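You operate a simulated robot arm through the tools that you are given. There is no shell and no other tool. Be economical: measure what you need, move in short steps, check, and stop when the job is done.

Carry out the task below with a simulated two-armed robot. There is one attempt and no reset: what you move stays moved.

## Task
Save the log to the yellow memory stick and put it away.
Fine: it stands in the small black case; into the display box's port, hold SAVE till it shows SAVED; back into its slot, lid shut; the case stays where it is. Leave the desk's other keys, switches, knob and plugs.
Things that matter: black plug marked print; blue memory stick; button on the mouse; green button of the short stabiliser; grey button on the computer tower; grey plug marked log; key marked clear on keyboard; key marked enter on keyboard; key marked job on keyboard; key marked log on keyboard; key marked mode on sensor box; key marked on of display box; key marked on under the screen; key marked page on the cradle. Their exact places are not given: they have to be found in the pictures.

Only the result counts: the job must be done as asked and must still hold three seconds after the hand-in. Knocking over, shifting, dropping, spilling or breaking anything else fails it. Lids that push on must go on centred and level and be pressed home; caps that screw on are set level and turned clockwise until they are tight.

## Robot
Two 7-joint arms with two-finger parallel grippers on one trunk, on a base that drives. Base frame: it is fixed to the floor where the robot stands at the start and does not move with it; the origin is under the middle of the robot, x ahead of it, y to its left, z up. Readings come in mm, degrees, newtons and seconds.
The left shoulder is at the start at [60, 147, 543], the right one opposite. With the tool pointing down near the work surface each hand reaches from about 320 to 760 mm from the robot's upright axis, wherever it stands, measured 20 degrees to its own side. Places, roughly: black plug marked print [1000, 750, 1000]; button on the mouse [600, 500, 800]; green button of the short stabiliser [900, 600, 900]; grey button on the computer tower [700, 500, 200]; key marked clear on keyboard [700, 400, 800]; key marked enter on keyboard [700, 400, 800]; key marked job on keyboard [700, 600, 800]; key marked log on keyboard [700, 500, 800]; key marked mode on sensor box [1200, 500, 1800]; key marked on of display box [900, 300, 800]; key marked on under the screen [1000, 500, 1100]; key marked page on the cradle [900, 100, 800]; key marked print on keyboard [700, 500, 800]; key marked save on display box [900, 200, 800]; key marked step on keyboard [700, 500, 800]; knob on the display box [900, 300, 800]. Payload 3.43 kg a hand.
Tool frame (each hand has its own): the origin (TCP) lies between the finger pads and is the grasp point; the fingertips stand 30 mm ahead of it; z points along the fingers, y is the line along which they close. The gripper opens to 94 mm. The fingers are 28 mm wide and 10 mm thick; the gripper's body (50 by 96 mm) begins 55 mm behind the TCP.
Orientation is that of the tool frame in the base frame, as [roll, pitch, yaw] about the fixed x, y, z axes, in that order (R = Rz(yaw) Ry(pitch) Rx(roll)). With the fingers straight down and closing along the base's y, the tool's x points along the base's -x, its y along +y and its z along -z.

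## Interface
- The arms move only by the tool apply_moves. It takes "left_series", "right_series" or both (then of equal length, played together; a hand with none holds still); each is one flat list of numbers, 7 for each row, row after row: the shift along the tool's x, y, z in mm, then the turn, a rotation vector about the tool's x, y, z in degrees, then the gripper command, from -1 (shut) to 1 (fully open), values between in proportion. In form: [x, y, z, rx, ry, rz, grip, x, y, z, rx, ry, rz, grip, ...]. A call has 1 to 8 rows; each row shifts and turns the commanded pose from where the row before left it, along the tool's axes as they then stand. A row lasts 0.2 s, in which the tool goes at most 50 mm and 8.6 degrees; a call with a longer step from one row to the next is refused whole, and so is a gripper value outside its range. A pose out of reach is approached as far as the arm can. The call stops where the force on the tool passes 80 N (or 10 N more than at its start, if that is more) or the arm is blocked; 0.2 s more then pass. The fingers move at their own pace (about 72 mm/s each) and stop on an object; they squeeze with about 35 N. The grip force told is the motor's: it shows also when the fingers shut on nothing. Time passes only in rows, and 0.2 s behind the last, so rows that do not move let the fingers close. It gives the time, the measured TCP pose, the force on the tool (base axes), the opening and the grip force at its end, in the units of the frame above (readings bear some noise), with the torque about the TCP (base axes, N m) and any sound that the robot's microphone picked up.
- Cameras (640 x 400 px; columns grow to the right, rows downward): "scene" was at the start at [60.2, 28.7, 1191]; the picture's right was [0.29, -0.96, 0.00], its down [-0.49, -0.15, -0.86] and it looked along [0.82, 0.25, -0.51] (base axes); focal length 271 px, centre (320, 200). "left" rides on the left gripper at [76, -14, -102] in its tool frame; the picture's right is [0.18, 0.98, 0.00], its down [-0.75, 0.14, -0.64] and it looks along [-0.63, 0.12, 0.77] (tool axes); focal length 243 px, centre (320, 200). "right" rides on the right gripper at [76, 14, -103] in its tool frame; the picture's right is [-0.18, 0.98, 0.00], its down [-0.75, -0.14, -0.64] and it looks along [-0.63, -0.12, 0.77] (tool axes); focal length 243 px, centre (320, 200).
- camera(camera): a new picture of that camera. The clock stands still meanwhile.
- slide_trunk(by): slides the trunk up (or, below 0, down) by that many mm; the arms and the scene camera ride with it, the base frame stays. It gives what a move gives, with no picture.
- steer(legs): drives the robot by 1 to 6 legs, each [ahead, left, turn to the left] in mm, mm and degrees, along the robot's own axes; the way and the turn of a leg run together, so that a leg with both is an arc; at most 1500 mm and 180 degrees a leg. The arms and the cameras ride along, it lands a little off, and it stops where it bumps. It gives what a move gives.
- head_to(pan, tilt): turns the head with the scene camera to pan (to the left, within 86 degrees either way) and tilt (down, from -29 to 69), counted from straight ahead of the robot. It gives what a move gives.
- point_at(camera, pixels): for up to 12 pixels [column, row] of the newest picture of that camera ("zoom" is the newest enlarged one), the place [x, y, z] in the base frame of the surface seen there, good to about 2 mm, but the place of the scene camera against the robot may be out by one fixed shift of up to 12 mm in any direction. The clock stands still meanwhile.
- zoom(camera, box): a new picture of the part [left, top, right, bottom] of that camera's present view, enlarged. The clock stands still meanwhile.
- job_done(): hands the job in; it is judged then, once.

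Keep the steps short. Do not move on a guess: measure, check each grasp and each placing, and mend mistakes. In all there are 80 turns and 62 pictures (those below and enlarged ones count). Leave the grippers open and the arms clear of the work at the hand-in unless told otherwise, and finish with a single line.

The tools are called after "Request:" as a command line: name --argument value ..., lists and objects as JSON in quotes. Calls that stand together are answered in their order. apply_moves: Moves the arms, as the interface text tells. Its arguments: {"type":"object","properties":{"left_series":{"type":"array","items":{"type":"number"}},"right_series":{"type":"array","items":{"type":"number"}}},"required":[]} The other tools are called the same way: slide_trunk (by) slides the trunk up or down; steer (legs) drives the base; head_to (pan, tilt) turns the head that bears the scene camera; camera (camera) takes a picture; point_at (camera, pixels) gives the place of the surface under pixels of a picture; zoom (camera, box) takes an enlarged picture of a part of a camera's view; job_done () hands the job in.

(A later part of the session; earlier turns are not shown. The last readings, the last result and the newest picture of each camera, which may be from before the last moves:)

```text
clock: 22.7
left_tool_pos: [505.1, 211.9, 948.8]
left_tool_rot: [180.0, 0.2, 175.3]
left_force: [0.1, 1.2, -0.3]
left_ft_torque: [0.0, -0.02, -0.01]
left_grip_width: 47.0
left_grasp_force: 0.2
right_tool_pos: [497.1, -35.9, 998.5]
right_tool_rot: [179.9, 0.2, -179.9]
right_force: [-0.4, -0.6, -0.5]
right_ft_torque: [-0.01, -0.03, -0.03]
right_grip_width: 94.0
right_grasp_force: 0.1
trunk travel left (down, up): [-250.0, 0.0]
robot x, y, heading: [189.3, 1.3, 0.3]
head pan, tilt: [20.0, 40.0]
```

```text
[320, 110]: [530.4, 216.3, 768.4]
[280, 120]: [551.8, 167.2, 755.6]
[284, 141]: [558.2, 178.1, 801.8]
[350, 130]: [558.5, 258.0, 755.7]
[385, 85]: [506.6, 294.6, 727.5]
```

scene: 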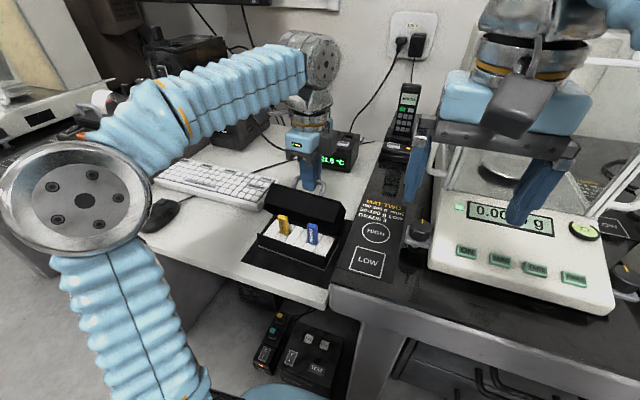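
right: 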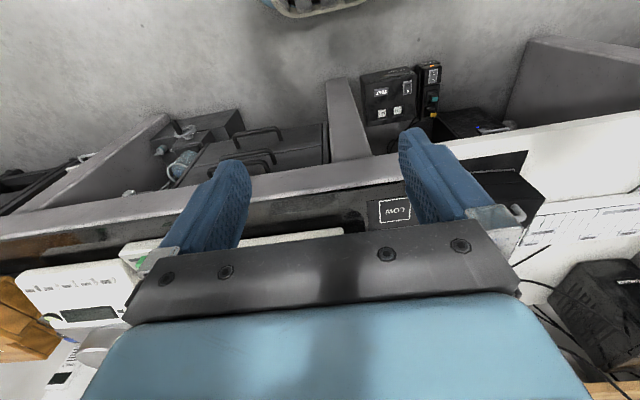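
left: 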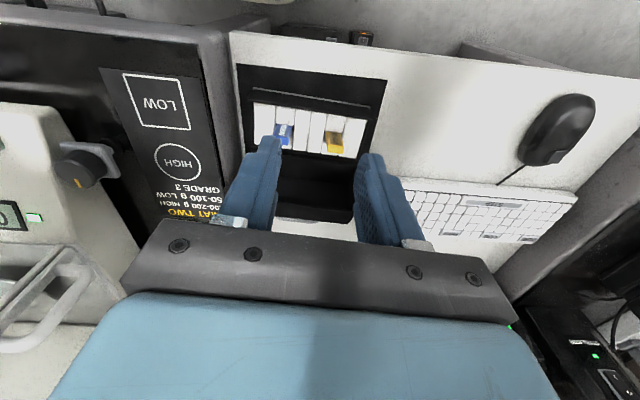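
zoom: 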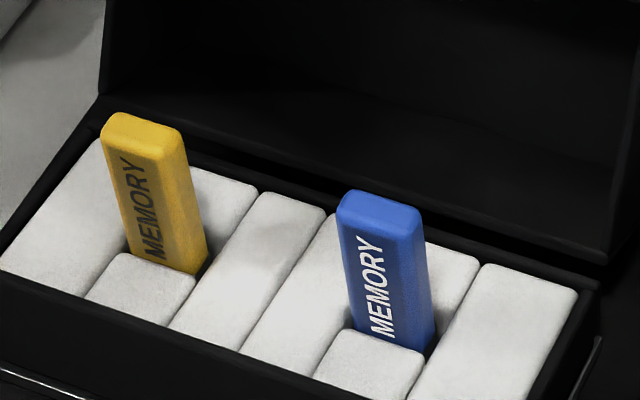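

Scene readings are about +2 in x and +7 in z against the hand. The stick's centre is about (565, 237) and the port about (947, 203, top z 804). The port is far away, so I grasp with the hand tilted 40° forward: I tilt now and move above the stick.

Request:
apply_moves --left_series '[0, 0, 0, 0, -8, 0, -0.28, 0, 0, 0, 0, -8, 0, -0.28, 0, 0, 0, 0, -8, 0, -0.28, 0, 0, 0, 0, -8, 0, -0.28, 0, 0, 0, 0, -8, 0, -0.28, 6.5, 7.5, 30, 0, 0, 0, -0.28, 6.5, 7.5, 30, 0, 0, 0, -0.28, 6.5, 7.5, 30, 0, 0, 0, -0.28]'

Request:
apply_moves --left_series '[6.5, 7.5, 30, 0, 0, 0, -0.28, 0, 0, 0, 0, 0, 0, -0.28]'

Request:
camera --camera "left"

```text
clock: 24.5
left_tool_pos: [549.4, 231.5, 866.7]
left_tool_rot: [180.0, 40.3, 175.1]
left_force: [-0.1, 0.0, -0.1]
left_ft_torque: [-0.01, -0.03, 0.01]
left_grip_width: 33.7
left_grasp_force: 0.0
right_tool_pos: [497.9, -35.3, 1000.6]
right_tool_rot: [-180.0, 0.1, -179.9]
right_force: [0.1, 0.4, 0.1]
right_ft_torque: [0.01, -0.01, 0.01]
right_grip_width: 94.1
right_grasp_force: 0.0
trunk travel left (down, up): [-250.0, 0.0]
robot x, y, heading: [190.0, 0.2, 0.6]
head pan, tilt: [20.0, 40.0]
```

```text
clock: 25.1
left_tool_pos: [563.2, 238.2, 840.6]
left_tool_rot: [179.9, 40.2, 175.1]
left_force: [-0.6, 0.2, -0.1]
left_ft_torque: [-0.01, 0.0, 0.01]
left_grip_width: 33.9
left_grasp_force: 0.0
right_tool_pos: [498.7, -36.0, 999.6]
right_tool_rot: [179.8, 0.0, -179.9]
right_force: [-0.8, 0.3, -0.2]
right_ft_torque: [0.02, 0.02, 0.01]
right_grip_width: 94.2
right_grasp_force: 0.0
trunk travel left (down, up): [-250.0, 0.0]
robot x, y, heading: [188.1, 2.4, 0.3]
head pan, tilt: [20.0, 40.0]
```

```text
29 pictures are left
```

left: 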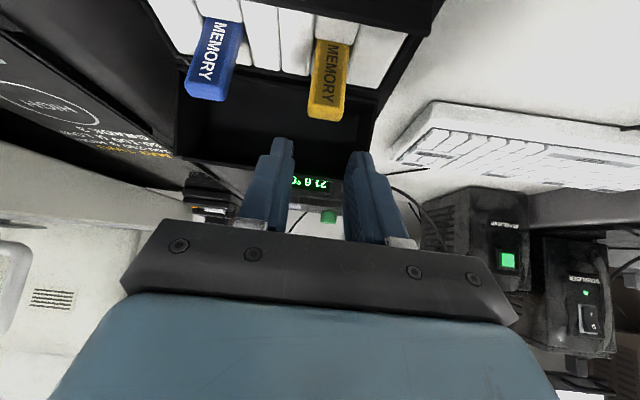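

Request:
point_at --camera "left" --pixels '[[312, 108], [326, 112], [340, 115], [330, 80], [318, 60], [344, 70], [328, 100], [222, 90]]'

```text
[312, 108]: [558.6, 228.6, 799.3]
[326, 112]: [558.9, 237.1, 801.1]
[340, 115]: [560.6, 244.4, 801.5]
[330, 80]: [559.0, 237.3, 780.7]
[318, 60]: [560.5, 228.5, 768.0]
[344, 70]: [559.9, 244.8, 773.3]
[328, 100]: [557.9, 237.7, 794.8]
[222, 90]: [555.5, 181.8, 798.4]
```

The stick is centred at y 237, x about 563.5, right under the TCP. I go straight down 48 mm and close.

Request:
apply_moves --left_series '[10.3, -1, 12.2, 0, 0, 0, -0.28, 10.3, 0, 12.2, 0, 0, 0, -0.28, 10.3, 0, 12.2, 0, 0, 0, -0.28, 0, 0, 0, 0, 0, 0, -1, 0, 0, 0, 0, 0, 0, -1]'

Request:
zoom --camera "scene" --box '[240, 165, 360, 275]'

```text
clock: 26.3
left_tool_pos: [563.9, 235.9, 791.8]
left_tool_rot: [179.9, 40.1, 175.1]
left_force: [-1.2, -0.9, -0.3]
left_ft_torque: [-0.01, 0.05, -0.01]
left_grip_width: 20.0
left_grasp_force: 35.0
right_tool_pos: [497.8, -36.2, 999.4]
right_tool_rot: [179.9, 0.1, -179.9]
right_force: [0.3, 0.2, 0.5]
right_ft_torque: [0.04, -0.01, 0.0]
right_grip_width: 93.8
right_grasp_force: 0.1
trunk travel left (down, up): [-250.0, 0.0]
robot x, y, heading: [189.1, 2.3, -0.0]
head pan, tilt: [20.0, 40.0]
```

```text
3.64 times, centred on (300, 220) of scene
```

zoom: 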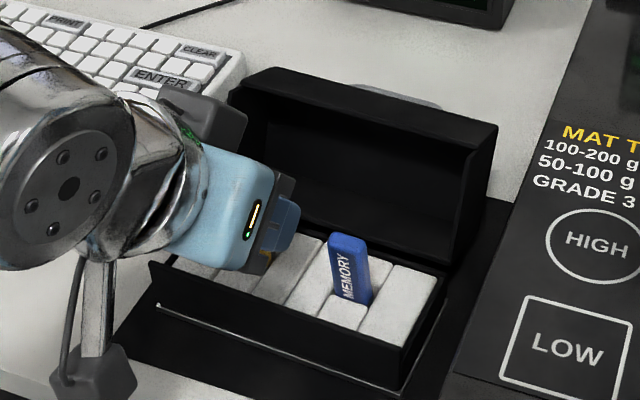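

The stick is held (20 mm opening). I lift it straight up 80 mm.

Request:
apply_moves --left_series '[-3.2, 0, -3.8, 0, 0, 0, -1, -6.4, 0, -7.7, 0, 0, 0, -1, -12.9, 0, -15.3, 0, 0, 0, -1, -12.9, 0, -15.3, 0, 0, 0, -1, -16.1, 0, -19.1, 0, 0, 0, -1]'

Request:
camera --camera "scene"

```text
clock: 27.5
left_tool_pos: [565.7, 236.0, 872.0]
left_tool_rot: [179.8, 40.2, 175.1]
left_force: [0.4, -0.5, -0.8]
left_ft_torque: [0.0, 0.0, 0.0]
left_grip_width: 20.1
left_grasp_force: 34.8
right_tool_pos: [496.6, -36.5, 1000.9]
right_tool_rot: [179.9, 0.0, -179.9]
right_force: [0.3, -0.3, 0.2]
right_ft_torque: [0.03, 0.02, 0.02]
right_grip_width: 94.1
right_grasp_force: 0.1
trunk travel left (down, up): [-250.0, 0.0]
robot x, y, heading: [186.9, 2.2, 0.1]
head pan, tilt: [20.0, 40.0]
```

```text
27 pictures are left
```

scene: 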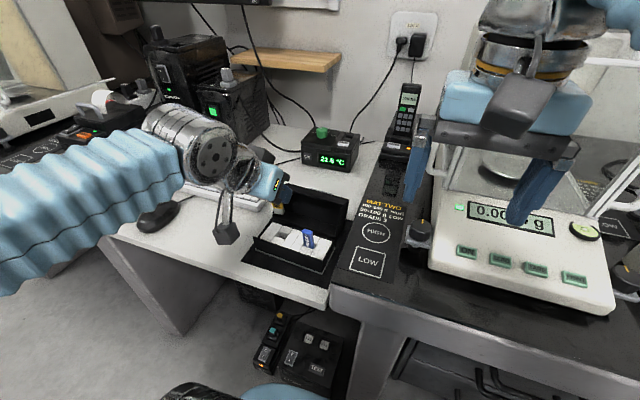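

The stick is out. The elbow swings low to the left, so I measure the arm's height over the desk, and the stick's bottom with a zoom.

Request:
point_at --camera "scene" --pixels '[[60, 250], [120, 230], [170, 190], [20, 280], [225, 235], [230, 195], [280, 205], [200, 170]]'

Request:
zoom --camera "scene" --box '[200, 150, 320, 260]'

```text
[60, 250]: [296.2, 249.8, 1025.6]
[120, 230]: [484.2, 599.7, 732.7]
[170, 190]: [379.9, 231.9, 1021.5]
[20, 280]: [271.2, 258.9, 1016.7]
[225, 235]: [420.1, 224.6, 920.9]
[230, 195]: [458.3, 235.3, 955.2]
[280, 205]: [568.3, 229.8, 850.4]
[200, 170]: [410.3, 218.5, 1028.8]
```

```text
3.64 times, centred on (260, 205) of scene
```

zoom: 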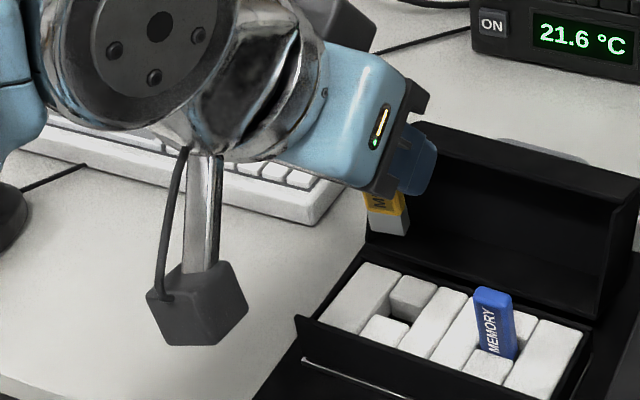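

Request:
point_at --camera "zoom" --pixels '[[390, 228], [372, 230], [388, 212], [405, 210], [407, 230], [390, 200], [400, 310], [385, 327]]'

```text
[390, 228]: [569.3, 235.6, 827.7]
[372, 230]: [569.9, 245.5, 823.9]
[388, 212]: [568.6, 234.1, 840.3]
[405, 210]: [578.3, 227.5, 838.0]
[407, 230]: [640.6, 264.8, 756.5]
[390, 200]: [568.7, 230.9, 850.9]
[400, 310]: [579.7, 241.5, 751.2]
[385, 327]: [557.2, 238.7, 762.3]
```

The stick measures: top +9, yellow bottom −42 and connector tip −57 mm relative to the TCP. I raise it 50 mm, turn to the display box's yaw, then go forward over the lid toward the box, stopping short of it.

Request:
apply_moves --left_series '[-16.1, 0, -19.1, -1.77, 0, -2.1, -1, -16.1, 0, -19.1, -1.77, 0, -2.1, -1, -29.1, -3.3, 24.5, 0, 0, 0, -1, -29.1, -3.3, 24.5, 0, 0, 0, -1, -29.1, -3.3, 24.5, 0, 0, 0, -1, -29.1, -3.3, 24.5, 0, 0, 0, -1]'

Request:
apply_moves --left_series '[-29.1, -3.3, 24.5, 0, 0, 0, -1, -29.1, -3.3, 24.5, 0, 0, 0, -1, -29.1, -3.3, 24.5, 0, 0, 0, -1, 0, 0, 0, 0, 0, 0, -1]'

Request:
camera --camera "left"

Request:
camera --camera "scene"

```text
clock: 28.9
left_tool_pos: [715.5, 225.4, 922.0]
left_tool_rot: [179.9, 40.2, -179.5]
left_force: [-0.4, -0.3, -0.1]
left_ft_torque: [0.02, 0.02, 0.0]
left_grip_width: 19.9
left_grasp_force: 35.3
right_tool_pos: [497.8, -35.7, 999.5]
right_tool_rot: [179.9, 0.1, -180.0]
right_force: [0.3, 0.6, -0.4]
right_ft_torque: [-0.01, -0.01, 0.0]
right_grip_width: 94.2
right_grasp_force: 0.2
trunk travel left (down, up): [-250.0, 0.0]
robot x, y, heading: [187.6, 0.9, 0.1]
head pan, tilt: [20.0, 40.0]
```

```text
clock: 29.9
left_tool_pos: [832.3, 214.9, 922.4]
left_tool_rot: [179.9, 40.2, -179.4]
left_force: [0.3, 0.6, -0.2]
left_ft_torque: [-0.03, 0.0, -0.01]
left_grip_width: 20.2
left_grasp_force: 35.1
right_tool_pos: [498.5, -36.0, 1000.2]
right_tool_rot: [-180.0, 0.0, -179.8]
right_force: [0.6, -0.4, -0.1]
right_ft_torque: [-0.01, 0.0, -0.02]
right_grip_width: 93.9
right_grasp_force: 0.1
trunk travel left (down, up): [-250.0, 0.0]
robot x, y, heading: [183.9, 1.6, 0.4]
head pan, tilt: [20.0, 40.0]
```

```text
25 pictures are left
```

left: 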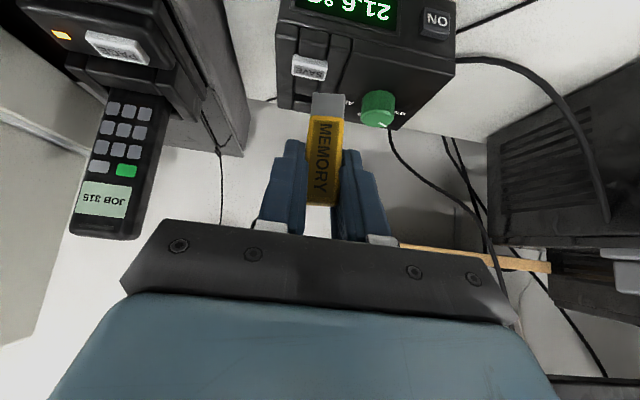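

```text
24 pictures are left
```

scene: 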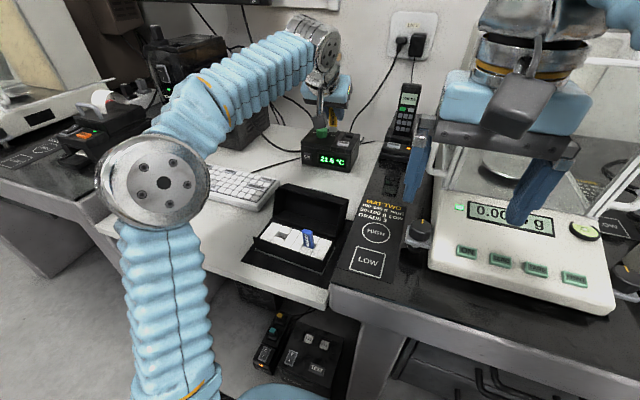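

The left camera sees the held stick (metal tip at (328,105)) and the box behind it. I zoom on the port area.

Request:
zoom --camera "left" --box '[270, 40, 370, 120]'

Request:
point_at --camera "zoom" --pixels '[[255, 130], [340, 145], [235, 260], [255, 290], [120, 300], [170, 90], [250, 70], [380, 270], [300, 200], [345, 280], [320, 330], [420, 330]]'

```text
5.00 times, centred on (320, 80) of left
```

zoom: 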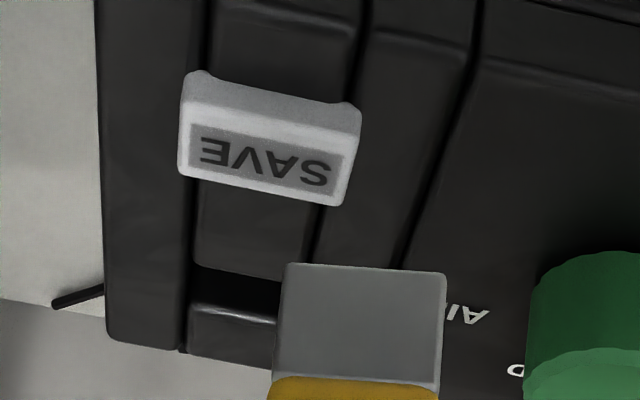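

```text
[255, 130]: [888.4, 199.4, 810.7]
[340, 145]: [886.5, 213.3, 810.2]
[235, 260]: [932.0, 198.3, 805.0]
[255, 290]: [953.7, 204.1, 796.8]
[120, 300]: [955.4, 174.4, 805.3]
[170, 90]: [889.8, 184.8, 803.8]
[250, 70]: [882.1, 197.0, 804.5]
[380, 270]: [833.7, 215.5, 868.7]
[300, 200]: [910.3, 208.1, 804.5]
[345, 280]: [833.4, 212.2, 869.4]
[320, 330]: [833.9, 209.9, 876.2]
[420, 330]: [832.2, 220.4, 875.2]
```

I shift the hand 35 mm to the left so that the port is free to see, and measure both port and stick.

Request:
apply_moves --left_series '[0, 35, 0, 0, 0, 0, -1, -15, 0, 12.5, 0, 0, 0, -1, 0, 0, 0, 0, 0, 0, -1]'

Request:
zoom --camera "left" --box '[250, 50, 360, 210]'

```text
clock: 30.7
left_tool_pos: [849.8, 250.7, 919.9]
left_tool_rot: [179.9, 40.2, -179.4]
left_force: [0.4, -0.4, -0.5]
left_ft_torque: [-0.02, 0.01, 0.0]
left_grip_width: 20.1
left_grasp_force: 34.9
right_tool_pos: [499.0, -36.3, 999.8]
right_tool_rot: [179.9, 0.2, -179.8]
right_force: [0.8, 0.5, -0.3]
right_ft_torque: [-0.02, -0.03, 0.0]
right_grip_width: 94.4
right_grasp_force: 0.1
trunk travel left (down, up): [-250.0, 0.0]
robot x, y, heading: [187.2, 1.1, 0.1]
head pan, tilt: [20.0, 40.0]
```

```text
2.50 times, centred on (305, 130) of left
```

zoom: 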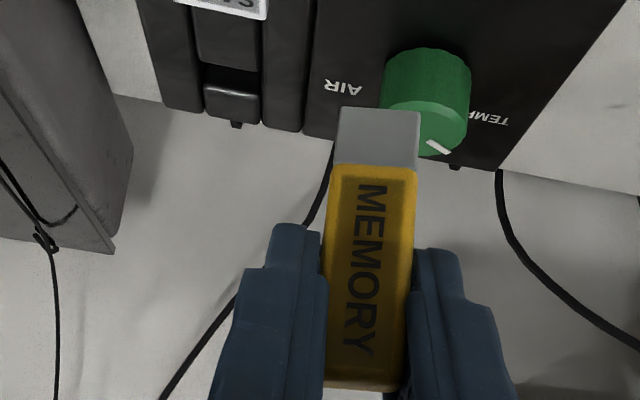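

Request:
point_at --camera "zoom" --pixels '[[375, 185], [370, 250], [365, 330], [335, 180], [415, 180], [330, 360], [403, 360], [380, 125], [380, 155], [345, 120], [415, 120], [240, 300]]'

Request:
zoom --camera "left" --box '[250, 60, 290, 95]'

Request:
point_at --camera "zoom" --pixels '[[290, 110], [240, 120], [340, 120], [240, 205], [330, 210], [280, 250], [175, 150], [400, 180], [280, 165], [205, 150], [350, 160], [260, 130]]'

```text
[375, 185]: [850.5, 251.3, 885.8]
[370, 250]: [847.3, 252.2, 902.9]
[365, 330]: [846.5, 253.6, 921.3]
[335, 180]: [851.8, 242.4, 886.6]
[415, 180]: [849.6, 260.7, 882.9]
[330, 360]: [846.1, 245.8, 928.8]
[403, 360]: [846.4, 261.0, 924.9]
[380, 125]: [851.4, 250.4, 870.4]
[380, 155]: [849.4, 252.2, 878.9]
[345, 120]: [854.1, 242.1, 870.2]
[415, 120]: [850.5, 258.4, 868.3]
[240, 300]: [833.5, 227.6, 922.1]
```

```text
11.43 times, centred on (270, 78) of left
```

zoom: 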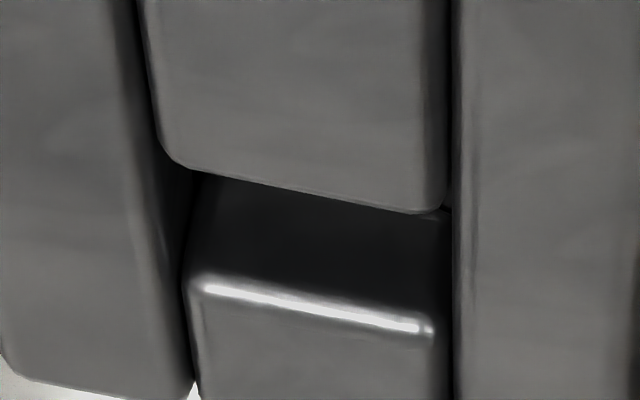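

```text
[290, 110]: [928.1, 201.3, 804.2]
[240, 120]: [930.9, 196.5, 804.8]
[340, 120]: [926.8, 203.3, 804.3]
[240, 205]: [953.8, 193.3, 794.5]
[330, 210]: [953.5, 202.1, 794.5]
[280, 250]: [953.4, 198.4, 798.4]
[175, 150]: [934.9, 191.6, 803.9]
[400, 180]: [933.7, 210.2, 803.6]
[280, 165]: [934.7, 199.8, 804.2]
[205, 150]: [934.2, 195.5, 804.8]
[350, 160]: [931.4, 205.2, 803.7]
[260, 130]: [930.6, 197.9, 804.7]
```

The port gap is about x 937–954, y 190–214, so its centre is about (945.5, 202). The stick readings hint at a slight lean, so I check with more points on the previous left picture.

Request:
point_at --camera "left" --pixels '[[328, 98], [327, 104], [326, 110], [325, 122], [324, 132], [323, 142], [322, 152], [321, 162], [320, 172], [319, 182], [318, 192], [318, 200]]'

Request:
point_at --camera "zoom" --pixels '[[245, 290], [300, 290], [350, 295], [400, 300], [240, 350], [420, 370], [500, 100], [500, 300], [60, 100], [60, 300], [430, 100], [155, 60]]'

```text
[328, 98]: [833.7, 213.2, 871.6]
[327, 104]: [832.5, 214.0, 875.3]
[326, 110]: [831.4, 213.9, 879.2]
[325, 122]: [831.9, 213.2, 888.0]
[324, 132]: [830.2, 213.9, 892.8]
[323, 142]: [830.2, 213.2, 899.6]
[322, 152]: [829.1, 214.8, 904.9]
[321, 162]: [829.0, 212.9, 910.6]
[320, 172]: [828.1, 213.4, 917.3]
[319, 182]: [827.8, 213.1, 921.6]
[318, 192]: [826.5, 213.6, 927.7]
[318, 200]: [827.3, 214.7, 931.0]
```

```text
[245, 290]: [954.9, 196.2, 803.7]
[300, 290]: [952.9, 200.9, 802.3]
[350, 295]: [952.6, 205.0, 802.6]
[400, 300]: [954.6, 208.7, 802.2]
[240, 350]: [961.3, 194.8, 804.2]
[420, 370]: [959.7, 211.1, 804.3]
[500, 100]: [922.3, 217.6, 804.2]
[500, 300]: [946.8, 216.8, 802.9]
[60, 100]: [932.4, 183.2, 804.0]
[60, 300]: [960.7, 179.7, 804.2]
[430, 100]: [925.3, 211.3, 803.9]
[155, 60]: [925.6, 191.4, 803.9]
```

The stick leans about 5° in the hand (bottom forward). I turn the hand 5° back about its y so the stick hangs upright, and move over the port with the tip still about 25 mm above it.

Request:
apply_moves --left_series '[0, 0, 0, 0, 5, 0, -1, -14.6, -12.4, 20.9, 0, 0, 0, -1, -14.6, -12.4, 20.9, 0, 0, 0, -1, -14.6, -12.4, 20.9, 0, 0, 0, -1, -14.6, -12.4, 20.9, 0, 0, 0, -1, 0, 0, 0, 0, 0, 0, -1]'

Request:
zoom --camera "left" --box '[270, 50, 380, 210]'

Request:
point_at --camera "zoom" --pixels '[[350, 90], [350, 110], [350, 130], [350, 180], [350, 220], [350, 260], [350, 300], [350, 340], [320, 150], [390, 150], [230, 60], [300, 60]]'

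Request:
zoom --camera "scene" --box '[310, 90, 380, 160]'

```text
clock: 32.1
left_tool_pos: [927.5, 197.1, 874.2]
left_tool_rot: [179.9, 35.1, -179.4]
left_force: [-0.3, 1.2, 0.4]
left_ft_torque: [0.0, -0.02, -0.01]
left_grip_width: 20.1
left_grasp_force: 35.0
left hand out of reach, approached as far as the arm can: row 4, 5
right_tool_pos: [496.8, -34.9, 1000.6]
right_tool_rot: [180.0, 0.1, -179.9]
right_force: [0.6, 1.0, -0.5]
right_ft_torque: [0.03, 0.04, 0.0]
right_grip_width: 94.1
right_grasp_force: 0.1
trunk travel left (down, up): [-250.0, 0.0]
robot x, y, heading: [188.6, -0.6, 0.2]
head pan, tilt: [20.0, 40.0]
```

```text
2.50 times, centred on (325, 130) of left
```

zoom: 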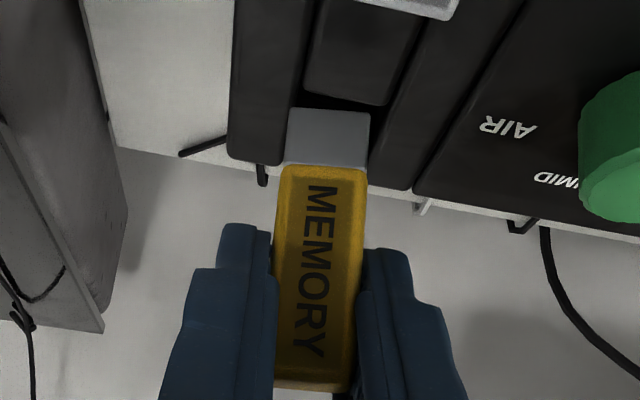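

```text
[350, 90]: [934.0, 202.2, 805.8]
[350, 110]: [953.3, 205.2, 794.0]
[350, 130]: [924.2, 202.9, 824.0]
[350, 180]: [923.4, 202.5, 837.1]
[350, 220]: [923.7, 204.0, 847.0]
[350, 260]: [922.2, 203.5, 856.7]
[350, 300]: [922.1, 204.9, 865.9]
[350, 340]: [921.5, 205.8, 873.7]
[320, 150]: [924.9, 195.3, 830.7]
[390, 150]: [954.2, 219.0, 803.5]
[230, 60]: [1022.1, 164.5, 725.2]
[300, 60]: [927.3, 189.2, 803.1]
```

```text
5.71 times, centred on (345, 125) of scene
```

zoom: 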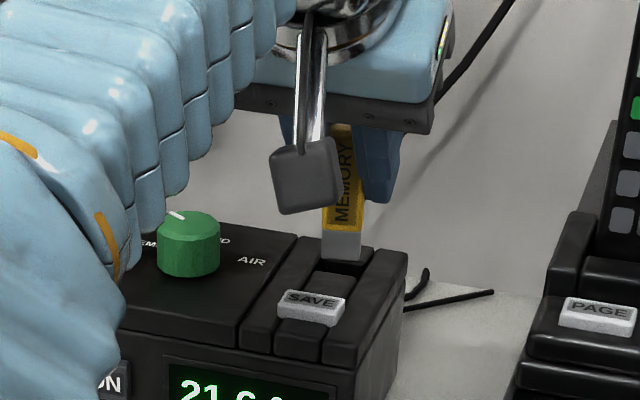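

The hand ran out of reach at x 927 (target 945.5), so I draw it back 50 mm and drive the base 25 mm ahead. The floor box is still clear by about 12 mm.

Request:
apply_moves --left_series '[20.5, 0, -14.4, 0, 0, 0, -1, 20.5, 0, -14.4, 0, 0, 0, -1, 0, 0, 0, 0, 0, 0, -1]'

Request:
steer --legs '[[25, 0, 0]]'

```text
clock: 32.9
left_tool_pos: [874.3, 199.4, 874.4]
left_tool_rot: [-179.9, 35.2, -179.4]
left_force: [0.2, 0.7, 0.0]
left_ft_torque: [-0.03, 0.01, 0.01]
left_grip_width: 19.9
left_grasp_force: 35.4
right_tool_pos: [498.0, -35.4, 998.5]
right_tool_rot: [179.9, 0.2, -179.9]
right_force: [-1.0, 0.6, -0.5]
right_ft_torque: [-0.01, 0.01, -0.03]
right_grip_width: 94.1
right_grasp_force: 0.1
trunk travel left (down, up): [-250.0, 0.0]
robot x, y, heading: [188.1, -0.0, 0.0]
head pan, tilt: [20.0, 40.0]
```

```text
clock: 33.7
left_tool_pos: [900.7, 198.9, 875.4]
left_tool_rot: [-180.0, 35.3, -179.3]
left_force: [-0.1, -0.2, 0.3]
left_ft_torque: [0.02, 0.04, 0.02]
left_grip_width: 19.8
left_grasp_force: 35.2
right_tool_pos: [523.2, -36.4, 1000.0]
right_tool_rot: [179.9, 0.1, -180.0]
right_force: [0.3, -0.1, 0.1]
right_ft_torque: [0.0, 0.01, 0.01]
right_grip_width: 93.9
right_grasp_force: 0.0
trunk travel left (down, up): [-250.0, 0.0]
robot x, y, heading: [214.0, 2.8, -0.1]
head pan, tilt: [20.0, 40.0]
```

Request:
apply_moves --left_series '[-17.8, 1.5, 12.5, 0, 0, 0, -1, -17.8, 1.5, 12.5, 0, 0, 0, -1, 0, 0, 0, 0, 0, 0, -1]'

Request:
zoom --camera "left" --box '[285, 60, 365, 140]'

Request:
point_at --camera "zoom" --pixels '[[330, 165], [360, 200], [300, 200], [330, 250], [330, 300], [280, 160], [380, 160], [330, 100], [260, 100], [400, 100], [330, 350], [330, 130]]'

```text
clock: 34.5
left_tool_pos: [945.5, 202.2, 876.0]
left_tool_rot: [180.0, 35.2, -179.4]
left_force: [-0.7, 0.4, 1.0]
left_ft_torque: [0.0, -0.02, 0.03]
left_grip_width: 20.2
left_grasp_force: 34.4
right_tool_pos: [523.3, -35.8, 999.9]
right_tool_rot: [179.9, 0.1, -179.9]
right_force: [-0.8, 0.0, -1.3]
right_ft_torque: [-0.01, -0.01, 0.0]
right_grip_width: 93.8
right_grasp_force: 0.0
trunk travel left (down, up): [-250.0, 0.0]
robot x, y, heading: [213.4, -4.8, -0.1]
head pan, tilt: [20.0, 40.0]
```

```text
5.00 times, centred on (325, 100) of left
```

zoom: 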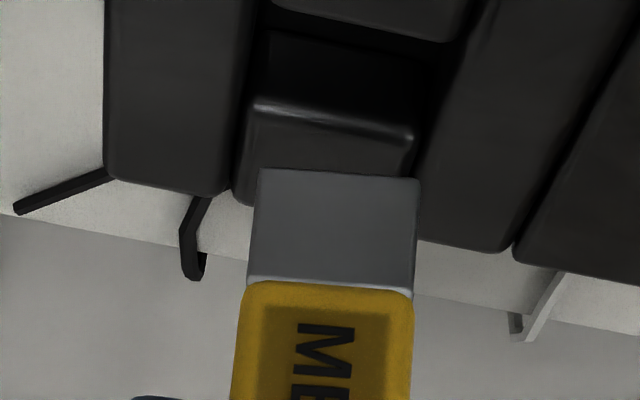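

```text
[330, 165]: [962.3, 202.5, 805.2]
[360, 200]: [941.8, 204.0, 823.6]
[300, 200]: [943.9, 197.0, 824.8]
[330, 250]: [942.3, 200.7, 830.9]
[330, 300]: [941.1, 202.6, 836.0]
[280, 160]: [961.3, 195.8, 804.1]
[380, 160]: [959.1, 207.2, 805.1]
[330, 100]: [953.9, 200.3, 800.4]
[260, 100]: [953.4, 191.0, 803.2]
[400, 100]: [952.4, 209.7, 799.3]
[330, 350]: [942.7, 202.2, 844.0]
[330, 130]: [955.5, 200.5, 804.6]
```

The tip is 14 mm over the port. Edge slopes suggest the stick sits yawed a few degrees in the fingers, so I take one close zoom to settle it before inserting.

Request:
zoom --camera "left" --box '[300, 85, 356, 120]'

Request:
point_at --camera "zoom" --pixels '[[180, 180], [210, 180], [240, 180], [270, 180], [300, 180], [330, 180], [360, 180], [390, 180], [420, 180], [450, 180], [160, 180], [435, 180]]'

```text
11.43 times, centred on (328, 102) of left
```

zoom: 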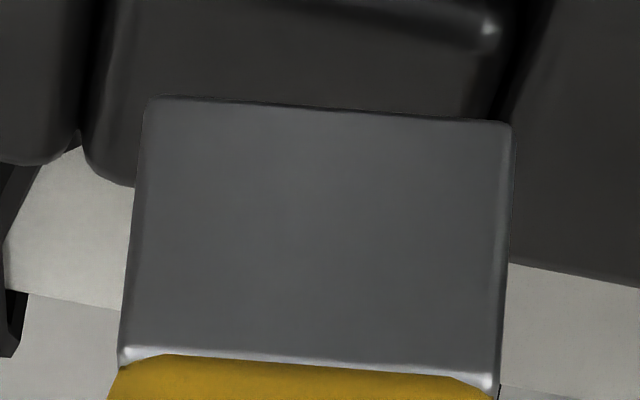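

```text
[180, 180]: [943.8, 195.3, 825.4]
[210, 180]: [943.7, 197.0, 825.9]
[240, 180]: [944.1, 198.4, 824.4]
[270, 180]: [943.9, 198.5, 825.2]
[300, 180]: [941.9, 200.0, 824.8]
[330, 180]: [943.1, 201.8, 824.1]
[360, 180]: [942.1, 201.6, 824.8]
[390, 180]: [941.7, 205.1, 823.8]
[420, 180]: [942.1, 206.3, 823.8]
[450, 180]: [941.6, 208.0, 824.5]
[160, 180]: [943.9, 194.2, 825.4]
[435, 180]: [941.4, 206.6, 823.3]
```

Confirmed: the stick is yawed about +10° relative to the box. I turn the hand −8.5° about the vertical, nudge it −1.8/−0.9 mm to centre, and lower 21 mm, watching the force.

Request:
apply_moves --left_series '[0, 0, 0, 4.9, 0, 6.9, -1, 1.5, -0.9, -1, 0, 0, 0, -1, 4, 0, 5.7, 0, 0, 0, -1, 4, 0, 5.7, 0, 0, 0, -1, 4, 0, 5.7, 0, 0, 0, -1]'

Request:
zoom --camera "left" --box '[280, 40, 376, 140]'

```text
clock: 35.7
left_tool_pos: [945.0, 203.1, 852.8]
left_tool_rot: [179.9, 35.2, 172.2]
left_force: [0.0, -0.3, 0.2]
left_ft_torque: [0.03, 0.02, -0.02]
left_grip_width: 19.9
left_grasp_force: 35.4
right_tool_pos: [522.7, -35.0, 1000.4]
right_tool_rot: [179.8, 0.1, -179.9]
right_force: [0.1, 0.2, 0.1]
right_ft_torque: [0.0, 0.02, 0.01]
right_grip_width: 93.8
right_grasp_force: 0.1
trunk travel left (down, up): [-250.0, 0.0]
robot x, y, heading: [214.4, 0.5, -0.0]
head pan, tilt: [20.0, 40.0]
```

```text
4.00 times, centred on (328, 90) of left
```

zoom: 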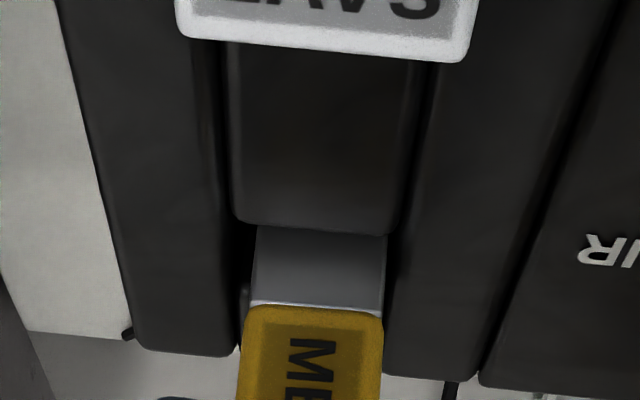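

The tip is entering the gap with no force, a touch right of centre. I nudge −0.8 mm and lower further in small steps.

Request:
apply_moves --left_series '[0, -0.8, 0, 0, 0, 0, -1, 1.7, 0, 2.5, 0, 0, 0, -1, 1.7, 0, 2.5, 0, 0, 0, -1, 1.7, 0, 2.5, 0, 0, 0, -1]'

```text
clock: 36.7
left_tool_pos: [944.9, 200.0, 846.1]
left_tool_rot: [-179.9, 35.4, 172.1]
left_force: [1.3, 1.3, 4.6]
left_ft_torque: [0.08, -0.06, -0.01]
left_grip_width: 20.1
left_grasp_force: 35.2
right_tool_pos: [522.3, -35.9, 1001.1]
right_tool_rot: [179.9, 0.1, -179.9]
right_force: [-0.6, -0.3, -0.4]
right_ft_torque: [-0.02, -0.02, 0.03]
right_grip_width: 93.9
right_grasp_force: 0.0
trunk travel left (down, up): [-250.0, 0.0]
robot x, y, heading: [212.4, -0.2, 0.0]
head pan, tilt: [20.0, 40.0]
```

Contact is starting (4.6 N) with the tip about 15 mm deep, which is the connector's length. I press a little more and look.

Request:
apply_moves --left_series '[1.2, 0, 1.6, 0, 0, 0, -1, 1.2, 0, 1.6, 0, 0, 0, -1]'

Request:
zoom --camera "left" --box '[280, 40, 376, 140]'

Request:
zoom --camera "scene" --box '[310, 80, 390, 160]'

```text
clock: 37.3
left_tool_pos: [943.6, 201.0, 845.4]
left_tool_rot: [180.0, 35.7, 172.1]
left_force: [4.6, 1.3, 25.0]
left_ft_torque: [0.2, -0.32, -0.01]
left_grip_width: 19.9
left_grasp_force: 34.3
right_tool_pos: [522.6, -37.1, 1000.3]
right_tool_rot: [179.9, 0.3, -179.9]
right_force: [0.3, 0.6, 0.0]
right_ft_torque: [0.01, -0.01, 0.02]
right_grip_width: 94.1
right_grasp_force: 0.0
trunk travel left (down, up): [-250.0, 0.0]
robot x, y, heading: [217.5, 1.4, -0.1]
head pan, tilt: [20.0, 40.0]
```

```text
4.00 times, centred on (328, 90) of left
```

zoom: 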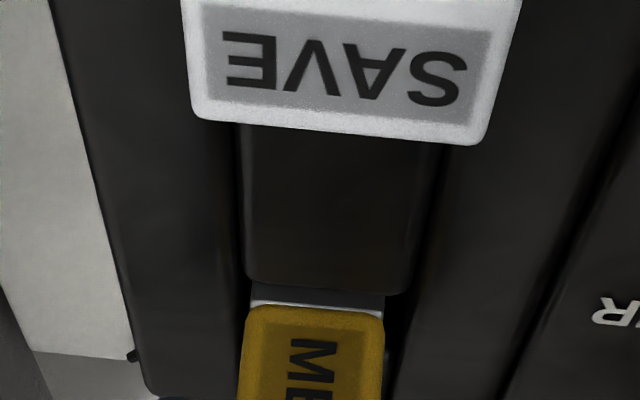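

```text
5.00 times, centred on (350, 120) of scene
```

zoom: 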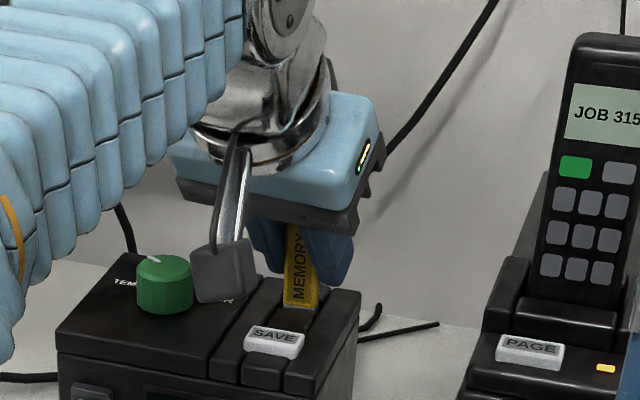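

The stick seems seated: 25 N, tip about z 788, connector almost hidden. I release it and draw back along the fingers.

Request:
apply_moves --left_series '[-1, 0, -1.4, 0, 0, 0, -1, 0, 0, 0, 0, 0, 0, -0.3, 0, 0, 0, 0, 0, 0, -0.3, 0, 0, -30, 0, 0, 0, -0.3, 0, 0, -40, 0, 0, 0, -0.3, 0, 0, -30, 0, 0, 0, -0.3]'

Request:
camera --camera "left"

Request:
zoom --camera "left" --box '[240, 100, 400, 220]'

```text
clock: 38.7
left_tool_pos: [885.6, 206.0, 925.4]
left_tool_rot: [-179.9, 35.1, 172.0]
left_force: [0.5, -1.2, 0.0]
left_ft_torque: [-0.02, 0.03, -0.01]
left_grip_width: 32.7
left_grasp_force: 0.1
right_tool_pos: [523.0, -35.1, 999.0]
right_tool_rot: [179.9, 0.1, -179.9]
right_force: [-0.4, 0.3, -1.2]
right_ft_torque: [0.02, 0.01, 0.02]
right_grip_width: 93.7
right_grasp_force: 0.0
trunk travel left (down, up): [-250.0, 0.0]
robot x, y, heading: [218.2, -1.2, 0.1]
head pan, tilt: [20.0, 40.0]
```

```text
13 pictures are left
```

left: 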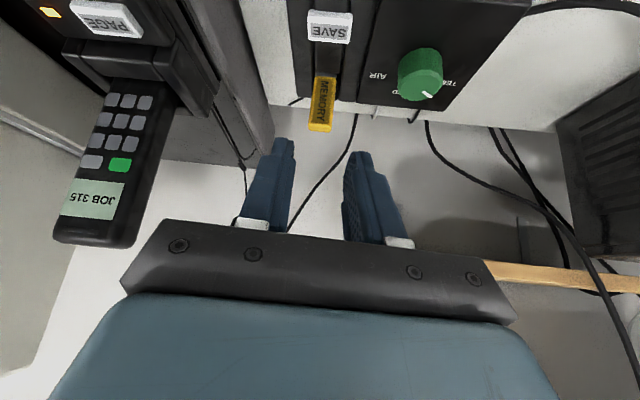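

```text
3.33 times, centred on (320, 160) of left
```

zoom: 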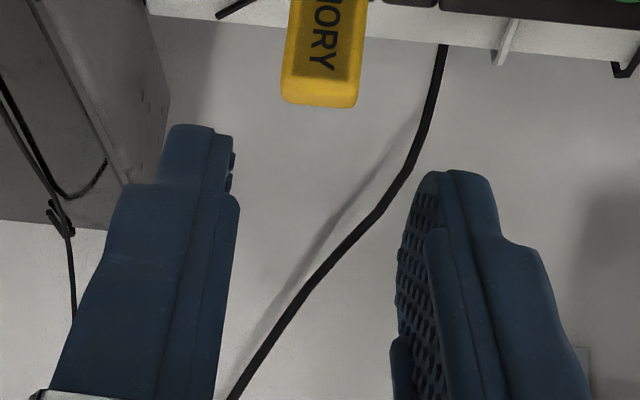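

The stick stands in the port. I measure it and the SAVE key in this left picture (no picture cost).

Request:
point_at --camera "left" --pixels '[[320, 128], [312, 126], [330, 128], [322, 115], [323, 100], [324, 85], [316, 80], [333, 80], [325, 30], [312, 20], [348, 30], [330, 14]]'

```text
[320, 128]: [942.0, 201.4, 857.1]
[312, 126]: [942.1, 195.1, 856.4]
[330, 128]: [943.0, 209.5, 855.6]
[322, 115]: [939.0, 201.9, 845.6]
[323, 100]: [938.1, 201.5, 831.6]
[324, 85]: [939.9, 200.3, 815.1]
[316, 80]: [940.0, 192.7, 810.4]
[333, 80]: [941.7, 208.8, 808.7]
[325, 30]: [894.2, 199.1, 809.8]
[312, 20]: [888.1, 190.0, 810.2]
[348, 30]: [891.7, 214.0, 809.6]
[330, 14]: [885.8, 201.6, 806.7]
```

SAVE's top is at about (890, 201, 810). I close the fingers and bring the lower fingertip edge just above it (about 5 mm).

Request:
apply_moves --left_series '[0, 0, 0, 0, 0, 0, -1, 0, 0, 0, 0, 0, 0, -1, 15.1, -1.7, 20.8, 0, 0, 0, -1, 15.1, -1.7, 20.8, 0, 0, 0, -1, 15.1, -1.7, 20.8, 0, 0, 0, -1]'

Request:
zoom --camera "left" --box '[240, 80, 400, 220]'

```text
clock: 39.9
left_tool_pos: [884.4, 203.6, 848.5]
left_tool_rot: [-179.9, 35.1, 172.2]
left_force: [-0.4, 0.6, -0.1]
left_ft_torque: [0.0, -0.01, -0.01]
left_grip_width: 0.1
left_grasp_force: 33.1
right_tool_pos: [522.6, -35.2, 999.8]
right_tool_rot: [179.8, 0.0, -179.8]
right_force: [0.0, -0.4, -0.1]
right_ft_torque: [0.0, -0.01, 0.01]
right_grip_width: 93.7
right_grasp_force: 0.1
trunk travel left (down, up): [-250.0, 0.0]
robot x, y, heading: [215.1, 1.4, -0.0]
head pan, tilt: [20.0, 40.0]
```

```text
2.86 times, centred on (320, 150) of left
```

zoom: 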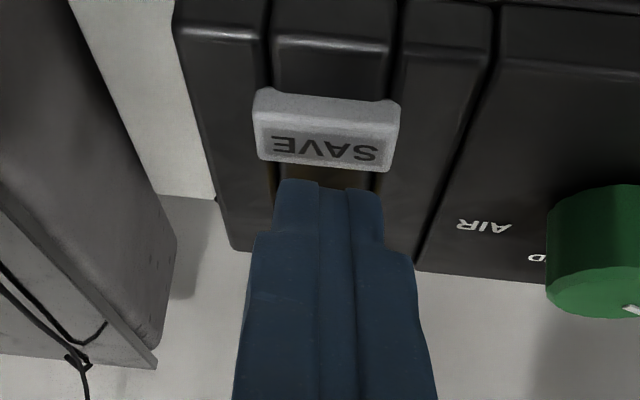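

Request:
point_at --camera "zoom" --pixels '[[300, 185], [330, 190], [365, 193], [330, 186], [325, 162], [325, 120], [325, 105], [330, 215], [330, 250]]'

```text
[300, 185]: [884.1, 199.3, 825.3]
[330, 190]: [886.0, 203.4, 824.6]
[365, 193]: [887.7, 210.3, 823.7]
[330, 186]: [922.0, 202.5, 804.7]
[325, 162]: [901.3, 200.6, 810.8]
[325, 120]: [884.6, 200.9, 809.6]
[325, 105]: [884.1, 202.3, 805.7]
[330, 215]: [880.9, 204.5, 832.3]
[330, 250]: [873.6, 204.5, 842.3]
```

The fingertip's low edge is at about (886–900, 204, 824), over the key (x 884–902, top 810). I go down 12 mm, then in small steps until contact.

Request:
apply_moves --left_series '[3.5, -1, 4.9, 0, 0, 0, -1, 3.4, -1, 4.9, 0, 0, 0, -1, 0.9, 0, 1.2, 0, 0, 0, -1, 0.9, 0, 1.2, 0, 0, 0, -1]'

```text
clock: 40.9
left_tool_pos: [884.3, 201.8, 835.8]
left_tool_rot: [179.8, 35.8, 172.1]
left_force: [9.4, 4.2, 27.7]
left_ft_torque: [0.1, -0.49, 0.03]
left_grip_width: 0.0
left_grasp_force: 32.8
right_tool_pos: [520.9, -36.5, 1001.4]
right_tool_rot: [179.9, 0.3, -179.9]
right_force: [0.1, 0.4, -0.2]
right_ft_torque: [0.02, 0.02, 0.0]
right_grip_width: 93.9
right_grasp_force: 0.1
trunk travel left (down, up): [-250.0, 0.0]
robot x, y, heading: [213.0, 2.0, 0.0]
head pan, tilt: [20.0, 40.0]
heard: click
```

Click heard, with 28 N on the key. I hold it for a while, then look at the display.

Request:
apply_moves --left_series '[0, 0, 0, 0, 0, 0, -1, 0, 0, 0, 0, 0, 0, -1, 0, 0, 0, 0, 0, 0, -1, 0, 0, 0, 0, 0, 0, -1, 0, 0, 0, 0, 0, 0, -1, 0, 0, 0, 0, 0, 0, -1]'

Request:
zoom --camera "scene" --box '[300, 90, 380, 180]'

```text
clock: 42.3
left_tool_pos: [883.5, 203.0, 836.4]
left_tool_rot: [-179.9, 35.9, 172.2]
left_force: [10.9, 4.8, 37.2]
left_ft_torque: [0.07, -0.54, -0.03]
left_grip_width: 0.2
left_grasp_force: 32.6
right_tool_pos: [522.0, -36.0, 1000.5]
right_tool_rot: [179.9, 0.1, -180.0]
right_force: [-0.2, 0.0, -0.1]
right_ft_torque: [-0.02, 0.0, -0.01]
right_grip_width: 94.1
right_grasp_force: 0.0
trunk travel left (down, up): [-250.0, 0.0]
robot x, y, heading: [214.8, -1.1, 0.2]
head pan, tilt: [20.0, 40.0]
```

```text
4.44 times, centred on (340, 135) of scene
```

zoom: 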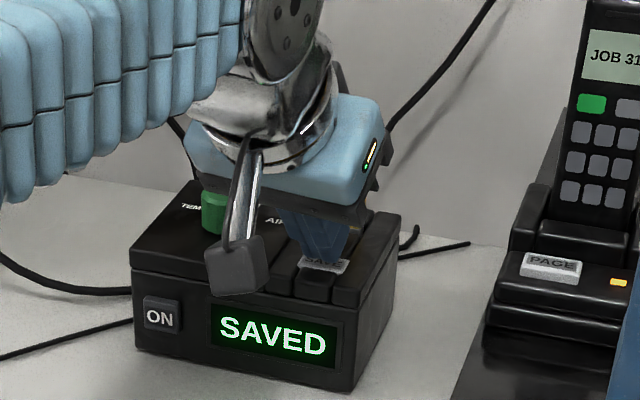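

It shows SAVED. I release the key by rising to the earlier standoff pose and opening the fingers.

Request:
apply_moves --left_series '[-5, 0, -7, 0, 0, 0, -1, -15.5, 1, -22, 0, 0, 0, -1, -15.5, 1, -22, 0, 0, 0, -1, -15.5, 1, -22, 0, 0, 0, -0.28, 0, 0, 0, 0, 0, 0, -0.28]'

Request:
zoom --camera "left" --box '[240, 0, 400, 140]'

Request:
point_at --camera "zoom" --pixels '[[290, 355], [320, 358], [345, 360], [300, 300], [320, 300], [345, 300], [305, 260], [325, 260], [350, 260], [330, 80]]'

```text
clock: 43.5
left_tool_pos: [883.7, 204.8, 920.7]
left_tool_rot: [-180.0, 35.1, 172.1]
left_force: [0.1, 0.1, -0.8]
left_ft_torque: [-0.01, 0.03, 0.0]
left_grip_width: 33.7
left_grasp_force: 0.0
right_tool_pos: [522.3, -35.2, 999.3]
right_tool_rot: [179.8, 0.1, -180.0]
right_force: [0.1, 0.6, -0.1]
right_ft_torque: [0.0, 0.01, 0.0]
right_grip_width: 93.8
right_grasp_force: 0.0
trunk travel left (down, up): [-250.0, 0.0]
robot x, y, heading: [211.8, 2.6, 0.4]
head pan, tilt: [20.0, 40.0]
```

```text
2.86 times, centred on (320, 70) of left
```

zoom: 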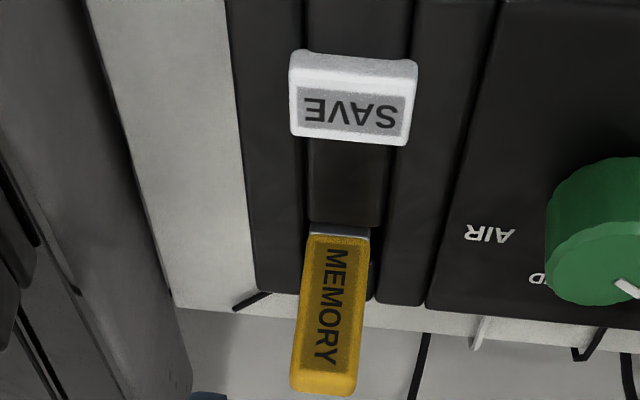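

```text
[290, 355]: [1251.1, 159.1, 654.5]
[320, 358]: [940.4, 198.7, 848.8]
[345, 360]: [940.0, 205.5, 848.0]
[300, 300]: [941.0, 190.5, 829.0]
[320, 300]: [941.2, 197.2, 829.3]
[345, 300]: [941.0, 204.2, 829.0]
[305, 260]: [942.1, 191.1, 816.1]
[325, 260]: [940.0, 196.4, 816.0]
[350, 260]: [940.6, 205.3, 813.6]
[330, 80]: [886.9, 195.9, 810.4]
```

SAVE has been pressed, the stick is upright at yaw ≈ 0, centre about (945, 200.5), top about 855. I turn the hand to yaw 180 to sit flush, go in along the fingers and grasp.

Request:
apply_moves --left_series '[0, 0, 0, -4.6, 0, -6.5, -0.28, -1.8, -1.1, 24, 0, 0, 0, -0.28, -1.8, -1.1, 24, 0, 0, 0, -0.28, -1.8, -1.1, 24, 0, 0, 0, -0.28, -1.8, -1, 24, 0, 0, 0, -0.28, 0, 0, 0, 0, 0, 0, -0.28]'

Request:
apply_moves --left_series '[0, 0, 0, 0, 0, 0, -1, 0, 0, 0, 0, 0, 0, -1]'

Request:
zoom --camera "left" --box '[270, 50, 380, 210]'

```text
clock: 44.9
left_tool_pos: [943.7, 200.2, 846.3]
left_tool_rot: [-180.0, 35.2, -180.0]
left_force: [0.2, 0.8, 0.1]
left_ft_torque: [0.03, -0.01, 0.03]
left_grip_width: 33.9
left_grasp_force: 0.2
right_tool_pos: [522.5, -35.5, 999.4]
right_tool_rot: [179.9, 0.1, -179.9]
right_force: [0.7, -0.2, -0.7]
right_ft_torque: [-0.02, 0.03, -0.01]
right_grip_width: 93.8
right_grasp_force: 0.0
trunk travel left (down, up): [-250.0, 0.0]
robot x, y, heading: [216.4, 0.3, 0.2]
head pan, tilt: [20.0, 40.0]
```

```text
clock: 45.5
left_tool_pos: [942.8, 200.9, 848.1]
left_tool_rot: [179.9, 35.2, -180.0]
left_force: [0.2, -0.8, 0.6]
left_ft_torque: [-0.02, 0.01, -0.02]
left_grip_width: 18.6
left_grasp_force: 35.0
right_tool_pos: [522.9, -36.0, 1000.2]
right_tool_rot: [180.0, 0.1, -179.9]
right_force: [0.1, -0.3, -0.1]
right_ft_torque: [0.01, -0.01, -0.01]
right_grip_width: 94.0
right_grasp_force: 0.1
trunk travel left (down, up): [-250.0, 0.0]
robot x, y, heading: [213.1, 1.0, 0.2]
head pan, tilt: [20.0, 40.0]
```

```text
2.50 times, centred on (325, 130) of left
```

zoom: 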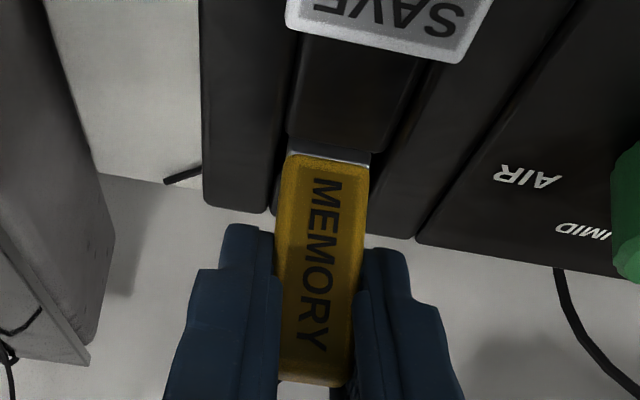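

Flush grip this time (18.6 mm). I lift 25 mm straight out, then go back and up toward the case.

Request:
apply_moves --left_series '[-2.9, 0, -4.1, 0, 0, 0, -1, -4, 0, -5.7, 0, 0, 0, -1, -7.5, 0, -10.6, 0, 0, 0, -1, 27, 0, -31.2, 0, 0, 0, -1, 27, 0, -31.2, 0, 0, 0, -1, 27, 0, -31.2, 0, 0, 0, -1, 27, 0, -31.2, 0, 0, 0, -1, 27, 0, -31.2, 0, 0, 0, -1]'

```text
clock: 47.3
left_tool_pos: [746.4, 202.1, 921.1]
left_tool_rot: [-179.9, 35.2, -179.8]
left_force: [0.5, 0.3, 0.3]
left_ft_torque: [0.01, 0.0, 0.04]
left_grip_width: 18.8
left_grasp_force: 34.8
right_tool_pos: [524.0, -36.0, 1000.8]
right_tool_rot: [179.9, 0.1, -179.9]
right_force: [0.0, -0.5, 0.0]
right_ft_torque: [0.03, 0.04, 0.03]
right_grip_width: 93.7
right_grasp_force: 0.0
trunk travel left (down, up): [-250.0, 0.0]
robot x, y, heading: [214.5, -1.1, 0.1]
head pan, tilt: [20.0, 40.0]
```

Request:
apply_moves --left_series '[0, 0, 0, 2.9, 0, 4.1, -1, 30.4, 3.6, -21.5, 0, 0, 0, -1, 30.4, 3.6, -21.5, 0, 0, 0, -1, 30.4, 3.6, -21.5, 0, 0, 0, -1, 30.4, 3.6, -21.5, 0, 0, 0, -1, 30.4, 3.6, -21.5, 0, 0, 0, -1, 14.4, 0, 20.4, 0, 0, 0, -1, 14.4, 0, 20.4, 0, 0, 0, -1]'

Request:
zoom --camera "left" --box '[270, 20, 390, 140]'

```text
clock: 49.1
left_tool_pos: [562.7, 235.3, 870.2]
left_tool_rot: [180.0, 35.2, 175.1]
left_force: [0.4, 0.0, -0.1]
left_ft_torque: [0.03, 0.02, -0.01]
left_grip_width: 18.6
left_grasp_force: 34.6
right_tool_pos: [522.6, -35.1, 998.6]
right_tool_rot: [-180.0, 0.1, -179.9]
right_force: [-0.5, -1.2, 0.2]
right_ft_torque: [-0.01, 0.0, 0.0]
right_grip_width: 94.0
right_grasp_force: 0.1
trunk travel left (down, up): [-250.0, 0.0]
robot x, y, heading: [214.2, 2.3, -0.0]
head pan, tilt: [20.0, 40.0]
```

```text
3.33 times, centred on (330, 80) of left
```

zoom: 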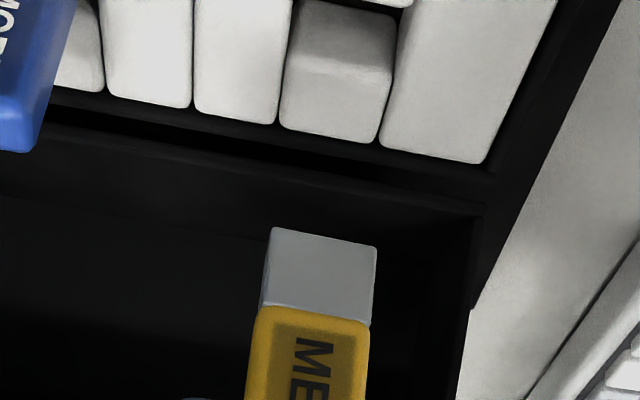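

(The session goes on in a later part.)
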